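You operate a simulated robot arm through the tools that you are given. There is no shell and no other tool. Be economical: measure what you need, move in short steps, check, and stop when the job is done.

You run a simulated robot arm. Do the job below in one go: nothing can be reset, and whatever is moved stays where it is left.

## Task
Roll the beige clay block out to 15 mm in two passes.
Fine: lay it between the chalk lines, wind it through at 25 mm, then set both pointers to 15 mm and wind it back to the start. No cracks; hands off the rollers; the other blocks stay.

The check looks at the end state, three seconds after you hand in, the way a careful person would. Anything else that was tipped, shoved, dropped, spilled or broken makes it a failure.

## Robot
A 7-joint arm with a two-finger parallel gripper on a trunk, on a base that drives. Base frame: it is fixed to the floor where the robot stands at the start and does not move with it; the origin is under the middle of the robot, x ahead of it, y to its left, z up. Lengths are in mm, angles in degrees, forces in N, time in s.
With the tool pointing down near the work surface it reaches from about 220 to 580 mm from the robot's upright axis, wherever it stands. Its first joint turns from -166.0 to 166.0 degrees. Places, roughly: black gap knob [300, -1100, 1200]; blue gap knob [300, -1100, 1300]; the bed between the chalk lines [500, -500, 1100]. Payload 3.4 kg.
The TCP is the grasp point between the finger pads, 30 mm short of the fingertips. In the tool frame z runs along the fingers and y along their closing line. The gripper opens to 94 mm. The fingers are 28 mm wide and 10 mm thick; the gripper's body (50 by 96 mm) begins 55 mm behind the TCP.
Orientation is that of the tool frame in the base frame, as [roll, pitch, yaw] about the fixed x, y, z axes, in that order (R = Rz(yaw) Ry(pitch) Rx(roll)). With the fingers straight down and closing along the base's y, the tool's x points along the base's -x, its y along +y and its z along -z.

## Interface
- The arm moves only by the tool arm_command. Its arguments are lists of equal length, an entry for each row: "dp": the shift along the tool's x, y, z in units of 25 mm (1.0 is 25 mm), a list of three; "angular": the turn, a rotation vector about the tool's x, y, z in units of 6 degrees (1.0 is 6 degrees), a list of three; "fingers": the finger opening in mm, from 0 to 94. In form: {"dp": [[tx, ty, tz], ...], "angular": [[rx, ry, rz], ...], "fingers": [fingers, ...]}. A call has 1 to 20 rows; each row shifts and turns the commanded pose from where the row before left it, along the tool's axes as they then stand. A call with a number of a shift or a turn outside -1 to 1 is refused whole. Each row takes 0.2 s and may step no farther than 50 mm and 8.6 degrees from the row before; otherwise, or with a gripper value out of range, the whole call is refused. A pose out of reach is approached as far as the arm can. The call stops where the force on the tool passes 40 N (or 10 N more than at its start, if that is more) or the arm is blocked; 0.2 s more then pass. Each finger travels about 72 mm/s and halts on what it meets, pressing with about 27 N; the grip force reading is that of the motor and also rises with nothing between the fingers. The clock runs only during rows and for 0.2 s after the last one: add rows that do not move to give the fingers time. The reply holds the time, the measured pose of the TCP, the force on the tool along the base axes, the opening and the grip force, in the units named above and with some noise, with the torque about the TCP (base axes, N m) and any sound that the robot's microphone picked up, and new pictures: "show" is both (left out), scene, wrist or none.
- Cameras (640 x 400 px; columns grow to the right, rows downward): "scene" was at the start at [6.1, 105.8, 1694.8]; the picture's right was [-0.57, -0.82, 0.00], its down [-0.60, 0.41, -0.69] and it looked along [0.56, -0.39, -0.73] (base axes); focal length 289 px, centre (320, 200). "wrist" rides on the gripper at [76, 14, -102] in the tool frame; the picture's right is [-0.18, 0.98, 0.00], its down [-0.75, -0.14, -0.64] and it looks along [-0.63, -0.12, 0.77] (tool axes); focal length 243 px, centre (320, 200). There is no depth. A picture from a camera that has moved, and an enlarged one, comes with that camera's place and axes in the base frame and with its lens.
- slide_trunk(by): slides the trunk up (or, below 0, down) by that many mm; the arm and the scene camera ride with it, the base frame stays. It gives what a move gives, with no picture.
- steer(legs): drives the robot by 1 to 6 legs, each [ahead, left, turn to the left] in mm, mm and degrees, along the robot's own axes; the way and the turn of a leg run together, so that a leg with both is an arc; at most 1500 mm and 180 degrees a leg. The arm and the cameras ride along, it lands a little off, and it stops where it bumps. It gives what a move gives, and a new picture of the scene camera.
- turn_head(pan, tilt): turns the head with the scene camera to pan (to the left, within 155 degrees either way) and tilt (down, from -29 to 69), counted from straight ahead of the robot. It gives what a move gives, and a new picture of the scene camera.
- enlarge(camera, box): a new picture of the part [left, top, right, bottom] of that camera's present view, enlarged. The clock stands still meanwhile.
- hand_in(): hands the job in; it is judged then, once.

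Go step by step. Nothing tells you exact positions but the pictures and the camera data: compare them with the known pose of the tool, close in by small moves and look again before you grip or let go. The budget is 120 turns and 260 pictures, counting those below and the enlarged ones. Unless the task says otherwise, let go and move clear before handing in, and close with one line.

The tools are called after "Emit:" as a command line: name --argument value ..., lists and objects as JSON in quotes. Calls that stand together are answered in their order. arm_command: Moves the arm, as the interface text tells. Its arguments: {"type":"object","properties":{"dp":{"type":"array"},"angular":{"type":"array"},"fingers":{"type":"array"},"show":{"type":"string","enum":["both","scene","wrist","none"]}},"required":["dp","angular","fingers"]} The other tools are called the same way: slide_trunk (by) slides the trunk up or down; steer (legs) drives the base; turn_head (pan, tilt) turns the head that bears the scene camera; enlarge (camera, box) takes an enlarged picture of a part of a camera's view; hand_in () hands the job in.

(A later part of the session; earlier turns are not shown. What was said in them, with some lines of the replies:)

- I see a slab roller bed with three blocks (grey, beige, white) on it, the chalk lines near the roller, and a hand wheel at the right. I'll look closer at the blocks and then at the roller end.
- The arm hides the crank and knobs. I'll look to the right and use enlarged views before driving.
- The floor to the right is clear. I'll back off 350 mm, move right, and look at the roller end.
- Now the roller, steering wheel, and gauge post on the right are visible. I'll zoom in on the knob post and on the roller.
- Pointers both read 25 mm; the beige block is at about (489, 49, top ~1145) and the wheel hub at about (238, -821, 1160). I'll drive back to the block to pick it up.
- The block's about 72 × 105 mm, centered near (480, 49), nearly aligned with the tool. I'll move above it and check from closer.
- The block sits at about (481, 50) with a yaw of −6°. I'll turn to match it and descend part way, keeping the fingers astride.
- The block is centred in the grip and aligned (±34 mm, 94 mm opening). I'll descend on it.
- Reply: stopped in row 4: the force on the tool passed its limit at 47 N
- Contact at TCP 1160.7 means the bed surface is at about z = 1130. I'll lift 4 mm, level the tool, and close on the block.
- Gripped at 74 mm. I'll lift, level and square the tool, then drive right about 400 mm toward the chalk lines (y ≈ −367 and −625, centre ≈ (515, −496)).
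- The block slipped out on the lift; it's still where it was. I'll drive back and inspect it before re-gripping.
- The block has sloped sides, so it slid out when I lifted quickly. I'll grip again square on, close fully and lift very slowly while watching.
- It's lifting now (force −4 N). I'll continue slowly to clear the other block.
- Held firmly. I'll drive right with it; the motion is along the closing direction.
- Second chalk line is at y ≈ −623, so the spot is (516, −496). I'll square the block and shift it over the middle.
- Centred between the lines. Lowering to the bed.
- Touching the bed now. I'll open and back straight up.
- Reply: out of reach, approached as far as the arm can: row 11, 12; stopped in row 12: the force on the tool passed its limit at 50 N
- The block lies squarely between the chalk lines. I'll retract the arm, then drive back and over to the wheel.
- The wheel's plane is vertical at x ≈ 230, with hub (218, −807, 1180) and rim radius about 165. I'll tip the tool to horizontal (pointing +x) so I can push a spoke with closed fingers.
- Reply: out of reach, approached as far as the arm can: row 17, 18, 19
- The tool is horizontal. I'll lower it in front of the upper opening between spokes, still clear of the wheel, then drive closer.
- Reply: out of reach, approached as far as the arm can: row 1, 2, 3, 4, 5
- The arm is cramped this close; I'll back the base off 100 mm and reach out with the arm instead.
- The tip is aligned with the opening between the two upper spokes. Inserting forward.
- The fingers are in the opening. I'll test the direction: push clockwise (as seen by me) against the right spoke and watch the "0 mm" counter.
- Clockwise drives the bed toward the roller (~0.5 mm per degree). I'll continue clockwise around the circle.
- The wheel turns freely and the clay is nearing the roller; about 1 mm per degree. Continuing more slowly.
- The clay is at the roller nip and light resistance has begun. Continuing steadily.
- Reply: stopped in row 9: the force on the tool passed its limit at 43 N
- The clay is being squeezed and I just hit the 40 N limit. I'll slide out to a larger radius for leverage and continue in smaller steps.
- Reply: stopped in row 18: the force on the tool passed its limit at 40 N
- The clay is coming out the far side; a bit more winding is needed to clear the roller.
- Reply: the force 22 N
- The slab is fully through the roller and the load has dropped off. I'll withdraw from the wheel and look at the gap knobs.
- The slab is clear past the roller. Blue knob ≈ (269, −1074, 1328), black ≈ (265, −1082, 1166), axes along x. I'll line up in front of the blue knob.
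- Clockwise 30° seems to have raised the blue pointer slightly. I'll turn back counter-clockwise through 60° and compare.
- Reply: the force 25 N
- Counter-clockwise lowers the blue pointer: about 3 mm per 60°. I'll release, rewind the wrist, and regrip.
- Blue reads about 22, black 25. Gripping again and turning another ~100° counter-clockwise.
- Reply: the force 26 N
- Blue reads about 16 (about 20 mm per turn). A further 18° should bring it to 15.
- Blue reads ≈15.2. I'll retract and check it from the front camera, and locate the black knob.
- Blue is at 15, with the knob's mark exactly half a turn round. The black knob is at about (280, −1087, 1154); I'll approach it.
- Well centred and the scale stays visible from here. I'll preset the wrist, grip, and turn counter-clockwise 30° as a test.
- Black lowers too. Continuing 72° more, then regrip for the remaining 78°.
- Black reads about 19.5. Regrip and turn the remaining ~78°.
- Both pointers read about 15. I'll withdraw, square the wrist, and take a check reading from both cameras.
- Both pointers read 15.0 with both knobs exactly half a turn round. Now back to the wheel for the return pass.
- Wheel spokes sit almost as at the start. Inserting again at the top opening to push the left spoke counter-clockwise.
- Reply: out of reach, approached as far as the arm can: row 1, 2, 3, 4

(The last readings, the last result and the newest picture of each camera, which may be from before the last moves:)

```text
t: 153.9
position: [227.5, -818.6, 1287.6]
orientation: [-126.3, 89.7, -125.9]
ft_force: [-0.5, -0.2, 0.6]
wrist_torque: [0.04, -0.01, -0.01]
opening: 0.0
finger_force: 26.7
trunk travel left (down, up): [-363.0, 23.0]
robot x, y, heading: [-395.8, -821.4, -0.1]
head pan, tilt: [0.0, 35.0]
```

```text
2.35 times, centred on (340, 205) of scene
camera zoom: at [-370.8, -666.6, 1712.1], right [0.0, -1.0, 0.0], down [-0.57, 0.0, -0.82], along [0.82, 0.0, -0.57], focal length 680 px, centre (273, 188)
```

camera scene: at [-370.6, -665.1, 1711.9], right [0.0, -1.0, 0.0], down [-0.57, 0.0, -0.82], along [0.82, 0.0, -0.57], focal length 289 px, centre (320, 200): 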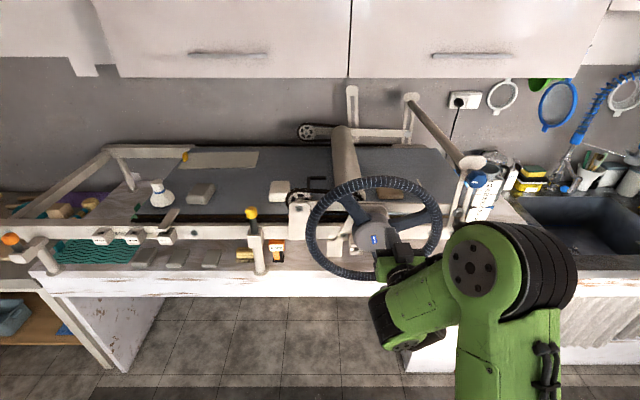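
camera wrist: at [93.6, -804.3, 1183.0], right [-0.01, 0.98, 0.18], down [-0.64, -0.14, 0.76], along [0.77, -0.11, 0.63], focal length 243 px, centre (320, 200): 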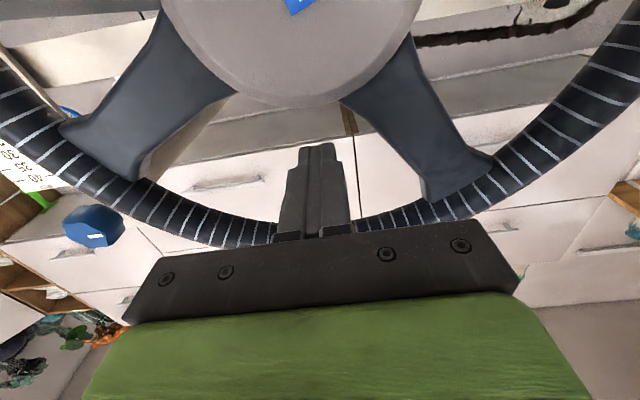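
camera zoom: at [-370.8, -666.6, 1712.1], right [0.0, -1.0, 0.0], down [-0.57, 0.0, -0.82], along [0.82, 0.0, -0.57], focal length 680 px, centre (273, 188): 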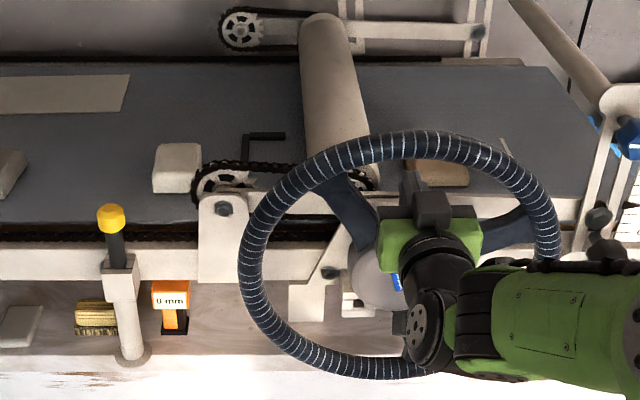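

Emit:
arm_command --dp '[[-0.4, 0, 0], [-0.02, 0.41, 0], [0.01, 0.41, 0], [0.05, 0.41, 0], [0.09, 0.4, 0], [0.12, 0.39, 0], [0.15, 0.38, 0], [0.19, 0.37, 0], [0.22, 0.35, 0], [0.25, 0.33, 0], [0.27, 0.3, 0], [0.3, 0.28, 0], [0.32, 0.25, 0]]' --angular '[[0, 0, 0], [0, 0, 0], [0, 0, 0], [0, 0, 0], [0, 0, 0], [0, 0, 0], [0, 0, 0], [0, 0, 0], [0, 0, 0], [0, 0, 0], [0, 0, 0], [0, 0, 0], [0, 0, 0]]' --fingers '[0, 0, 0, 0, 0, 0, 0, 0, 0, 0, 0, 0, 0]' --show "wrist"

Emit:
enlarge --camera "scene" --box '[220, 120, 460, 290]'

```text
t: 156.7
position: [226.8, -710.9, 1248.3]
orientation: [-137.4, 89.7, -136.7]
ft_force: [1.0, -1.7, 0.6]
wrist_torque: [0.0, -0.06, -0.07]
opening: 0.0
finger_force: 27.3
trunk travel left (down, up): [-363.0, 23.0]
robot x, y, heading: [-401.5, -817.4, -0.1]
head pan, tilt: [0.0, 35.0]
camera wrist: at [123.9, -696.2, 1172.9], right [-0.01, 0.98, 0.18], down [-0.64, -0.14, 0.76], along [0.77, -0.11, 0.63], focal length 243 px, centre (320, 200)
```

wrist: 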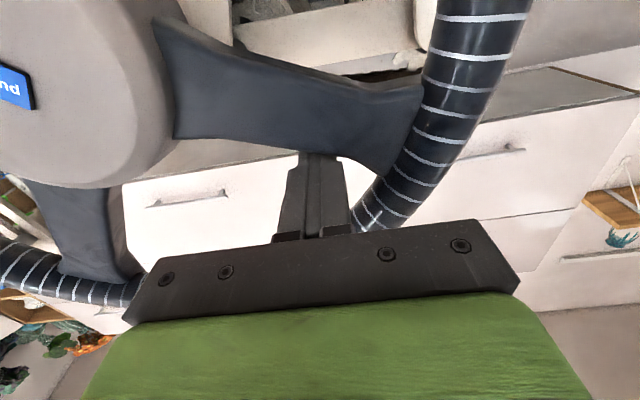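

```text
2.35 times, centred on (340, 205) of scene
camera zoom: at [-370.3, -666.2, 1712.0], right [0.0, -1.0, 0.0], down [-0.57, 0.0, -0.82], along [0.82, 0.0, -0.57], focal length 680 px, centre (273, 188)
```

zoom: 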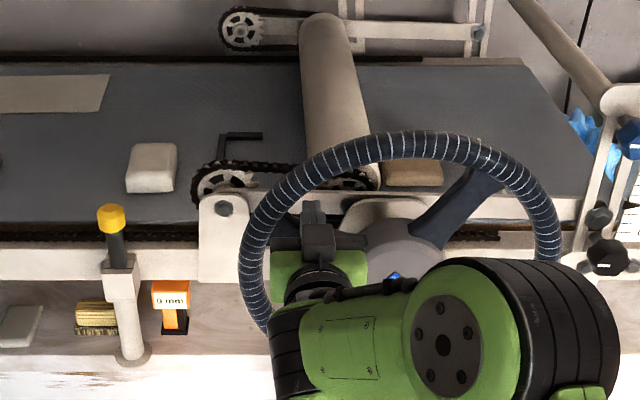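

Emit:
arm_command --dp '[[0.21, 0.14, 0], [0.21, 0.13, 0], [0.22, 0.12, 0], [0.23, 0.11, 0], [0.23, 0.09, 0], [0.24, 0.08, 0], [0.24, 0.07, 0], [0.24, 0.06, 0], [0.25, 0.04, 0], [0.25, 0.03, 0], [0.25, 0.02, 0], [0.25, 0, 0], [0.25, -0.01, 0], [0.25, -0.02, 0], [0.25, -0.03, 0], [0.25, -0.05, 0], [0.24, -0.06, 0], [0.24, -0.07, 0]]' --angular '[[0, 0, 0], [0, 0, 0], [0, 0, 0], [0, 0, 0], [0, 0, 0], [0, 0, 0], [0, 0, 0], [0, 0, 0], [0, 0, 0], [0, 0, 0], [0, 0, 0], [0, 0, 0], [0, 0, 0], [0, 0, 0], [0, 0, 0], [0, 0, 0], [0, 0, 0], [0, 0, 0]]' --fingers '[0, 0, 0, 0, 0, 0, 0, 0, 0, 0, 0, 0, 0, 0, 0, 0, 0, 0]' --show "none"

Emit:
enlarge --camera "scene" --box '[220, 120, 460, 290]'

```text
t: 160.5
position: [225.6, -695.1, 1141.6]
orientation: [-142.8, 89.7, -142.3]
ft_force: [1.5, -3.1, 8.9]
wrist_torque: [-0.11, -0.19, -0.04]
opening: 0.0
finger_force: 26.7
trunk travel left (down, up): [-363.0, 23.0]
robot x, y, heading: [-403.5, -816.0, -0.2]
head pan, tilt: [0.0, 35.0]
```

```text
2.35 times, centred on (340, 205) of scene
camera zoom: at [-371.6, -667.3, 1712.1], right [0.0, -1.0, 0.0], down [-0.57, 0.0, -0.82], along [0.82, 0.0, -0.57], focal length 680 px, centre (273, 188)
```

zoom: 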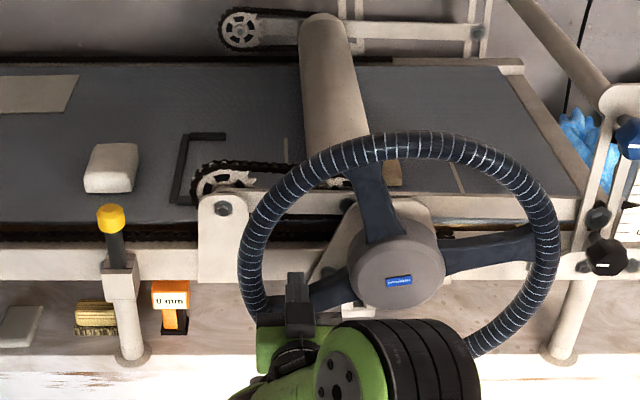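

Emit:
arm_command --dp '[[0.24, -0.08, 0], [0.23, -0.09, 0], [0.23, -0.11, 0], [0.22, -0.12, 0], [0.21, -0.13, 0], [0.21, -0.14, 0], [0.2, -0.15, 0], [0.19, -0.16, 0], [0.18, -0.17, 0], [0.17, -0.18, 0], [0.16, -0.19, 0], [0.15, -0.2, 0], [0.14, -0.2, 0], [0.13, -0.21, 0], [0.12, -0.22, 0], [0.11, -0.22, 0], [0.1, -0.23, 0], [0.09, -0.23, 0]]' --angular '[[0, 0, 0], [0, 0, 0], [0, 0, 0], [0, 0, 0], [0, 0, 0], [0, 0, 0], [0, 0, 0], [0, 0, 0], [0, 0, 0], [0, 0, 0], [0, 0, 0], [0, 0, 0], [0, 0, 0], [0, 0, 0], [0, 0, 0], [0, 0, 0], [0, 0, 0], [0, 0, 0]]' --fingers '[0, 0, 0, 0, 0, 0, 0, 0, 0, 0, 0, 0, 0, 0, 0, 0, 0, 0]' --show "none"

Emit:
enlarge --camera "scene" --box '[220, 120, 460, 290]'

```text
t: 164.3
position: [225.2, -771.3, 1063.7]
orientation: [-138.5, 89.6, -138.3]
ft_force: [-3.6, 6.8, 7.5]
wrist_torque: [-0.03, 0.01, 0.01]
opening: 0.0
finger_force: 27.3
trunk travel left (down, up): [-363.0, 23.0]
robot x, y, heading: [-398.2, -816.4, -0.3]
head pan, tilt: [0.0, 35.0]
```

```text
2.35 times, centred on (340, 205) of scene
camera zoom: at [-371.9, -665.2, 1711.9], right [0.0, -1.0, 0.0], down [-0.57, 0.0, -0.82], along [0.82, 0.0, -0.57], focal length 680 px, centre (273, 188)
```

zoom: 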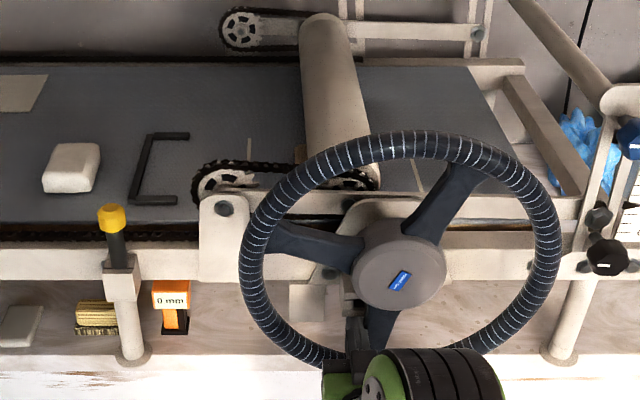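

Emit:
arm_command --dp '[[0.08, -0.24, 0], [0.06, -0.24, 0], [0.05, -0.24, 0], [0.04, -0.25, 0], [0.03, -0.25, 0], [0.01, -0.25, 0], [0, -0.25, 0], [-0.01, -0.25, 0], [-0.03, -0.25, 0], [-0.04, -0.25, 0], [-0.05, -0.24, 0], [-0.06, -0.24, 0], [-0.08, -0.24, 0], [-0.09, -0.23, 0], [-0.1, -0.23, 0], [-0.11, -0.22, 0], [-0.12, -0.22, 0], [-0.14, -0.21, 0]]' --angular '[[0, 0, 0], [0, 0, 0], [0, 0, 0], [0, 0, 0], [0, 0, 0], [0, 0, 0], [0, 0, 0], [0, 0, 0], [0, 0, 0], [0, 0, 0], [0, 0, 0], [0, 0, 0], [0, 0, 0], [0, 0, 0], [0, 0, 0], [0, 0, 0], [0, 0, 0], [0, 0, 0]]' --fingers '[0, 0, 0, 0, 0, 0, 0, 0, 0, 0, 0, 0, 0, 0, 0, 0, 0, 0]' --show "none"

Emit:
enlarge --camera "scene" --box '[220, 120, 460, 290]'

```text
t: 168.1
position: [227.5, -878.2, 1079.5]
orientation: [-125.1, 89.6, -124.8]
ft_force: [0.4, 2.2, -0.6]
wrist_torque: [-0.01, -0.01, -0.05]
opening: 0.0
finger_force: 27.1
trunk travel left (down, up): [-363.0, 23.0]
robot x, y, heading: [-401.6, -818.2, -0.2]
head pan, tilt: [0.0, 35.0]
```

```text
2.35 times, centred on (340, 205) of scene
camera zoom: at [-370.4, -666.5, 1712.1], right [0.0, -1.0, 0.0], down [-0.57, 0.0, -0.82], along [0.82, 0.0, -0.57], focal length 680 px, centre (273, 188)
```

zoom: 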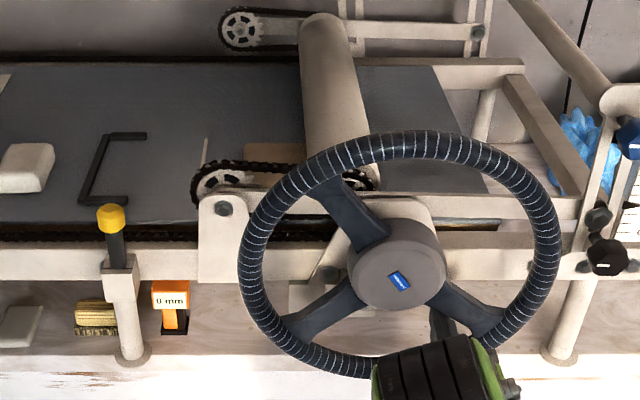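

The slab is nearly out on the start side. Continuing counter-clockwise toward the start position.

Emit:
arm_command --dp '[[-0.25, -0.32, 0], [-0.28, -0.3, 0], [-0.3, -0.27, 0], [-0.33, -0.25, 0], [-0.35, -0.22, 0], [-0.37, -0.19, 0], [-0.38, -0.15, 0], [-0.39, -0.12, 0], [-0.4, -0.09, 0], [-0.41, -0.05, 0], [-0.41, -0.01, 0], [-0.41, 0.02, 0], [-0.41, 0.06, 0], [-0.4, 0.09, 0], [-0.39, 0.13, 0], [-0.38, 0.16, 0], [-0.36, 0.19, 0], [-0.34, 0.22, 0], [-0.32, 0.25, 0], [-0.3, 0.28, 0]]' --angular '[[0, 0, 0], [0, 0, 0], [0, 0, 0], [0, 0, 0], [0, 0, 0], [0, 0, 0], [0, 0, 0], [0, 0, 0], [0, 0, 0], [0, 0, 0], [0, 0, 0], [0, 0, 0], [0, 0, 0], [0, 0, 0], [0, 0, 0], [0, 0, 0], [0, 0, 0], [0, 0, 0], [0, 0, 0], [0, 0, 0]]' --fingers '[0, 0, 0, 0, 0, 0, 0, 0, 0, 0, 0, 0, 0, 0, 0, 0, 0, 0, 0, 0]' --show "scene"

Emit:
enlarge --camera "scene" --box '[280, 160, 460, 310]'

```text
t: 172.3
position: [228.3, -892.3, 1261.1]
orientation: [-99.4, 89.8, -99.0]
ft_force: [0.5, -1.2, 0.4]
wrist_torque: [0.04, -0.02, -0.05]
opening: 0.0
finger_force: 27.1
trunk travel left (down, up): [-363.0, 23.0]
robot x, y, heading: [-400.7, -816.9, -0.2]
head pan, tilt: [0.0, 35.0]
camera scene: at [-370.5, -666.7, 1712.2], right [0.0, -1.0, 0.0], down [-0.57, 0.0, -0.82], along [0.82, 0.0, -0.57], focal length 289 px, centre (320, 200)
```

scene: 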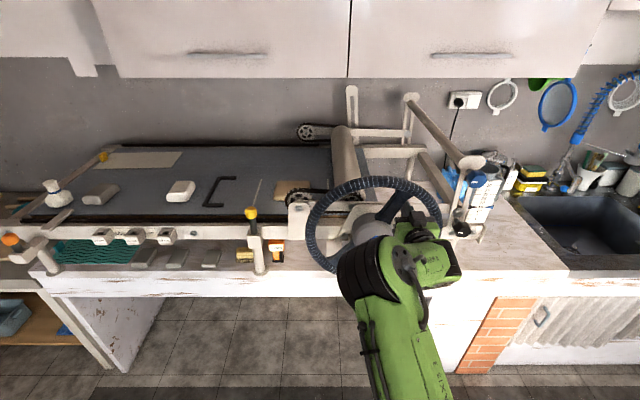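

```text
2.67 times, centred on (370, 235) of scene
camera zoom: at [-370.5, -666.7, 1712.2], right [0.0, -1.0, 0.0], down [-0.57, 0.0, -0.82], along [0.82, 0.0, -0.57], focal length 771 px, centre (187, 107)
```

zoom: 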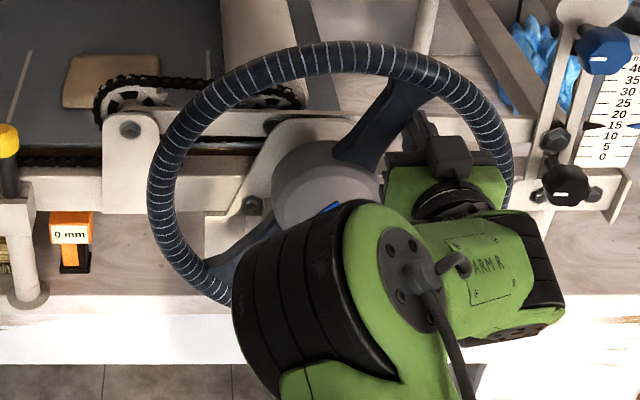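

About 70 mm of bed travel remains (≈65°).

Emit:
arm_command --dp '[[-0.27, 0.3, 0], [-0.25, 0.33, 0], [-0.22, 0.35, 0], [-0.19, 0.37, 0], [-0.15, 0.38, 0], [-0.12, 0.39, 0], [-0.09, 0.4, 0], [-0.05, 0.41, 0], [-0.01, 0.41, 0], [0.02, 0.41, 0], [0.06, 0.41, 0]]' --angular '[[0, 0, 0], [0, 0, 0], [0, 0, 0], [0, 0, 0], [0, 0, 0], [0, 0, 0], [0, 0, 0], [0, 0, 0], [0, 0, 0], [0, 0, 0], [0, 0, 0]]' --fingers '[0, 0, 0, 0, 0, 0, 0, 0, 0, 0, 0]' --show "scene"

Emit:
enlarge --camera "scene" --box '[280, 160, 460, 310]'

Emit:
enlarge --camera "scene" --box '[0, 130, 300, 290]'

```text
t: 174.7
position: [227.8, -786.9, 1291.2]
orientation: [-114.0, 89.8, -113.6]
ft_force: [0.5, -2.4, -0.6]
wrist_torque: [-0.01, -0.02, -0.08]
opening: 0.0
finger_force: 26.5
trunk travel left (down, up): [-363.0, 23.0]
robot x, y, heading: [-398.8, -817.5, -0.3]
head pan, tilt: [0.0, 35.0]
camera scene: at [-370.3, -666.4, 1712.1], right [0.0, -1.0, 0.0], down [-0.57, 0.0, -0.82], along [0.82, 0.0, -0.57], focal length 289 px, centre (320, 200)
```

scene: 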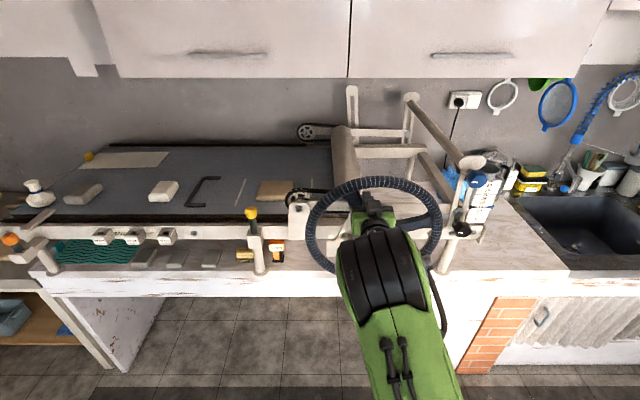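

```text
2.67 times, centred on (370, 235) of scene
camera zoom: at [-370.3, -666.4, 1712.1], right [0.0, -1.0, 0.0], down [-0.57, 0.0, -0.82], along [0.82, 0.0, -0.57], focal length 771 px, centre (187, 107)
```

zoom: 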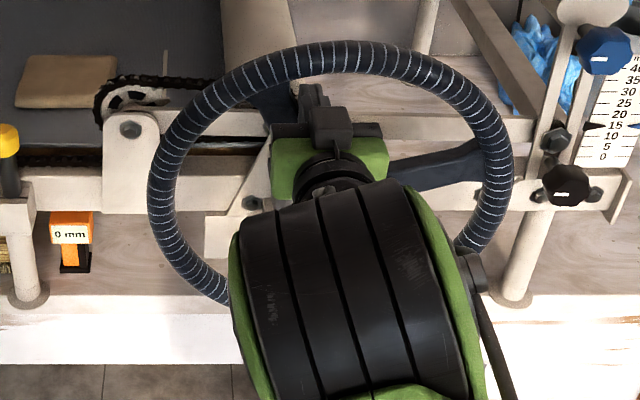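

```text
2.13 times, centred on (150, 210) of scene
camera zoom: at [-370.3, -666.4, 1712.1], right [0.0, -1.0, 0.0], down [-0.57, 0.0, -0.82], along [0.82, 0.0, -0.57], focal length 617 px, centre (683, 179)
```

zoom: 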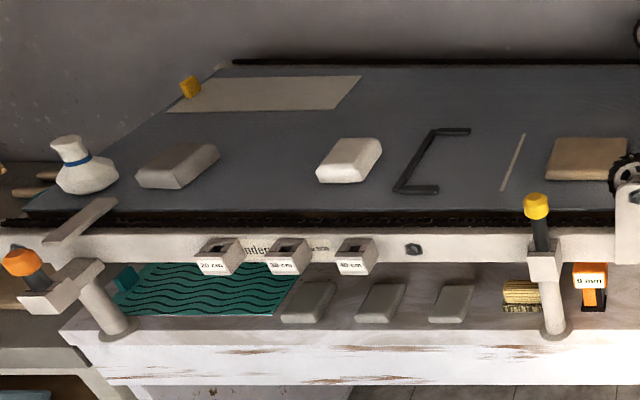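

About 12 mm short of the start. Finishing with small steps.

Emit:
arm_command --dp '[[0.05, 0.23, 0], [0.07, 0.23, 0], [0.08, 0.23, 0], [0.09, 0.22, 0]]' --angular '[[0, 0, 0], [0, 0, 0], [0, 0, 0], [0, 0, 0]]' --fingers '[0, 0, 0, 0]' --show "none"

Emit:
enlarge --camera "scene" --box '[280, 160, 460, 310]'

Emit:
enlarge --camera "scene" --box '[0, 130, 300, 290]'

```text
t: 175.7
position: [228.3, -767.4, 1281.3]
orientation: [-136.9, 89.7, -136.7]
ft_force: [3.0, -6.0, 0.5]
wrist_torque: [-0.08, -0.03, -0.18]
opening: 0.1
finger_force: 27.1
trunk travel left (down, up): [-363.0, 23.0]
robot x, y, heading: [-399.2, -819.5, 0.1]
head pan, tilt: [0.0, 35.0]
```

```text
2.67 times, centred on (370, 235) of scene
camera zoom: at [-369.5, -668.0, 1712.2], right [0.0, -1.0, 0.0], down [-0.57, 0.0, -0.82], along [0.82, 0.0, -0.57], focal length 771 px, centre (187, 107)
```

zoom: 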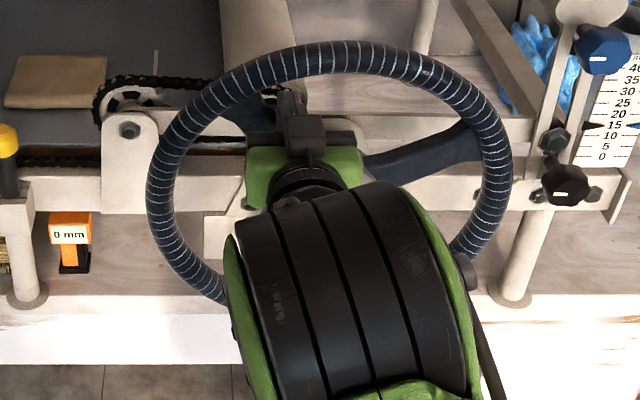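

```text
2.13 times, centred on (150, 210) of scene
camera zoom: at [-369.5, -668.0, 1712.2], right [0.0, -1.0, 0.0], down [-0.57, 0.0, -0.82], along [0.82, 0.0, -0.57], focal length 617 px, centre (683, 179)
```

zoom: 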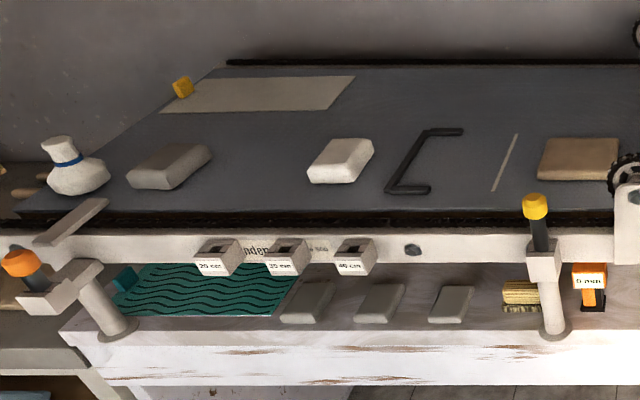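

The bed is back at its start position, matching the reference views. I'll ease off the spoke, withdraw, and inspect.

Emit:
arm_command --dp '[[-0.1, -0.3, 0], [-0.1, -0.2, 0], [0, 0, -0.6], [0, 0, -1], [0, 0, -1], [0, 0, -1], [0, 0, -1], [0, 0, -0.8], [0, 0, 0]]' --angular '[[0, 0, 0], [0, 0, 0], [0, 0, 0], [0, 0, 0], [0, 0, 0], [0, 0, 0], [0, 0, 0], [0, 0, 0], [0, 0, 0]]' --fingers '[0, 0, 0, 0, 0, 0, 0, 0, 0]' --show "scene"

Emit:
steer --legs '[[-150, 0, 0]]'

Emit:
enlarge --camera "scene" --box '[220, 130, 360, 220]'

Emit:
enlarge --camera "scene" --box '[400, 130, 520, 230]'

```text
t: 177.7
position: [93.1, -780.7, 1287.7]
orientation: [-125.0, 89.7, -124.5]
ft_force: [-0.1, 0.2, 0.1]
wrist_torque: [-0.02, 0.01, 0.06]
opening: 0.0
finger_force: 26.8
trunk travel left (down, up): [-363.0, 23.0]
robot x, y, heading: [-399.7, -817.0, 0.1]
head pan, tilt: [0.0, 35.0]
camera scene: at [-370.3, -668.0, 1712.2], right [0.0, -1.0, 0.0], down [-0.57, 0.0, -0.82], along [0.82, 0.0, -0.57], focal length 289 px, centre (320, 200)
```

scene: 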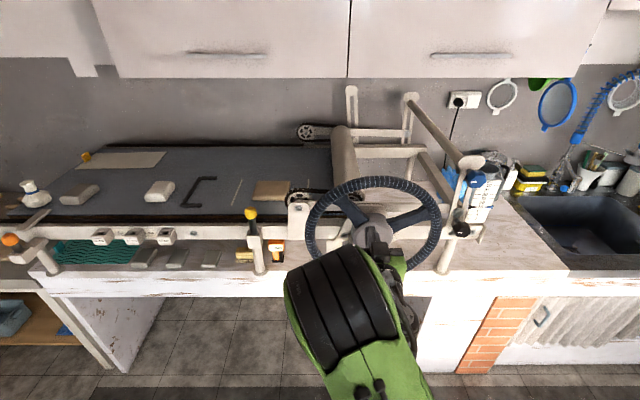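

```text
t: 179.1
position: [-57.8, -778.8, 1289.5]
orientation: [-119.3, 89.7, -118.8]
ft_force: [-1.0, 0.7, 0.2]
wrist_torque: [-0.01, -0.01, 0.01]
opening: 0.0
finger_force: 26.8
trunk travel left (down, up): [-363.0, 23.0]
robot x, y, heading: [-548.3, -818.2, -0.2]
head pan, tilt: [0.0, 35.0]
camera scene: at [-520.4, -666.2, 1712.1], right [0.0, -1.0, 0.0], down [-0.57, 0.0, -0.82], along [0.82, 0.0, -0.57], focal length 289 px, centre (320, 200)
```

scene: 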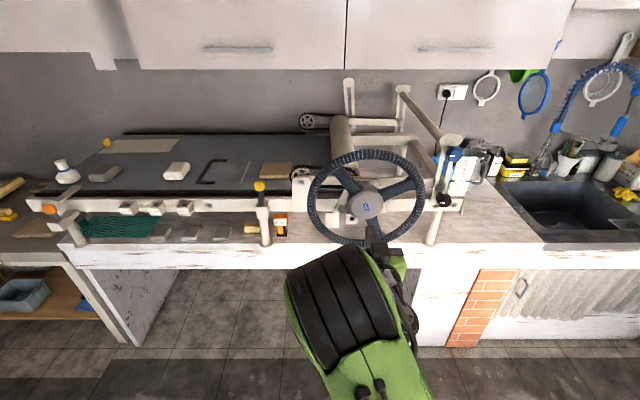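

```text
4.44 times, centred on (290, 175) of scene
camera zoom: at [-520.4, -666.2, 1712.1], right [0.0, -1.0, 0.0], down [-0.57, 0.0, -0.82], along [0.82, 0.0, -0.57], focal length 1285 px, centre (453, 311)
```

zoom: 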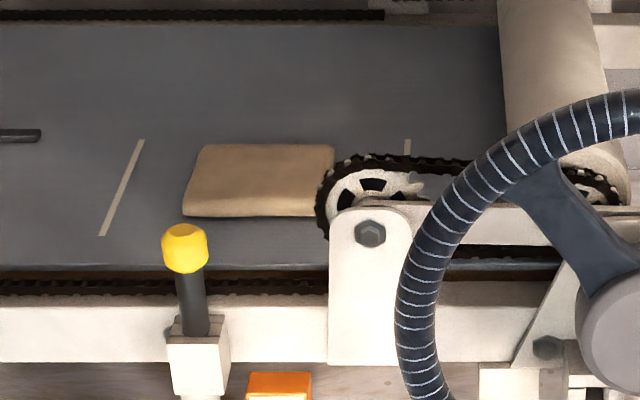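

```text
4.00 times, centred on (460, 180) of scene
camera zoom: at [-520.4, -666.2, 1712.1], right [0.0, -1.0, 0.0], down [-0.57, 0.0, -0.82], along [0.82, 0.0, -0.57], focal length 1156 px, centre (-240, 280)
```

zoom: 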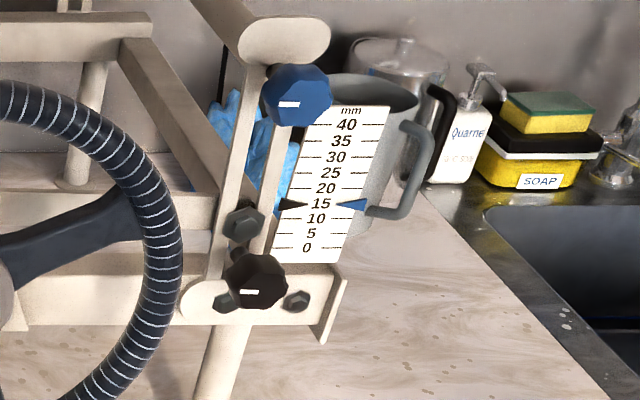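

The slab is flat and uncracked, and it lies between the chalk lines. Both pointers read 15, the bed is back at its start, the other blocks haven't been disturbed, and the arm is clear, so I'm handing in.

Emit:
hand_in

```text
The job is handed in.
```

I rolled the beige block through at 25 mm and wound it back at 15 mm. It now lies between the chalk lines with no cracks that I can see, the bed is back at the start, and the other blocks still sit where they were on the bed. My first lift slipped and the block slid out of the grip, but it stayed in place and the second lift held.
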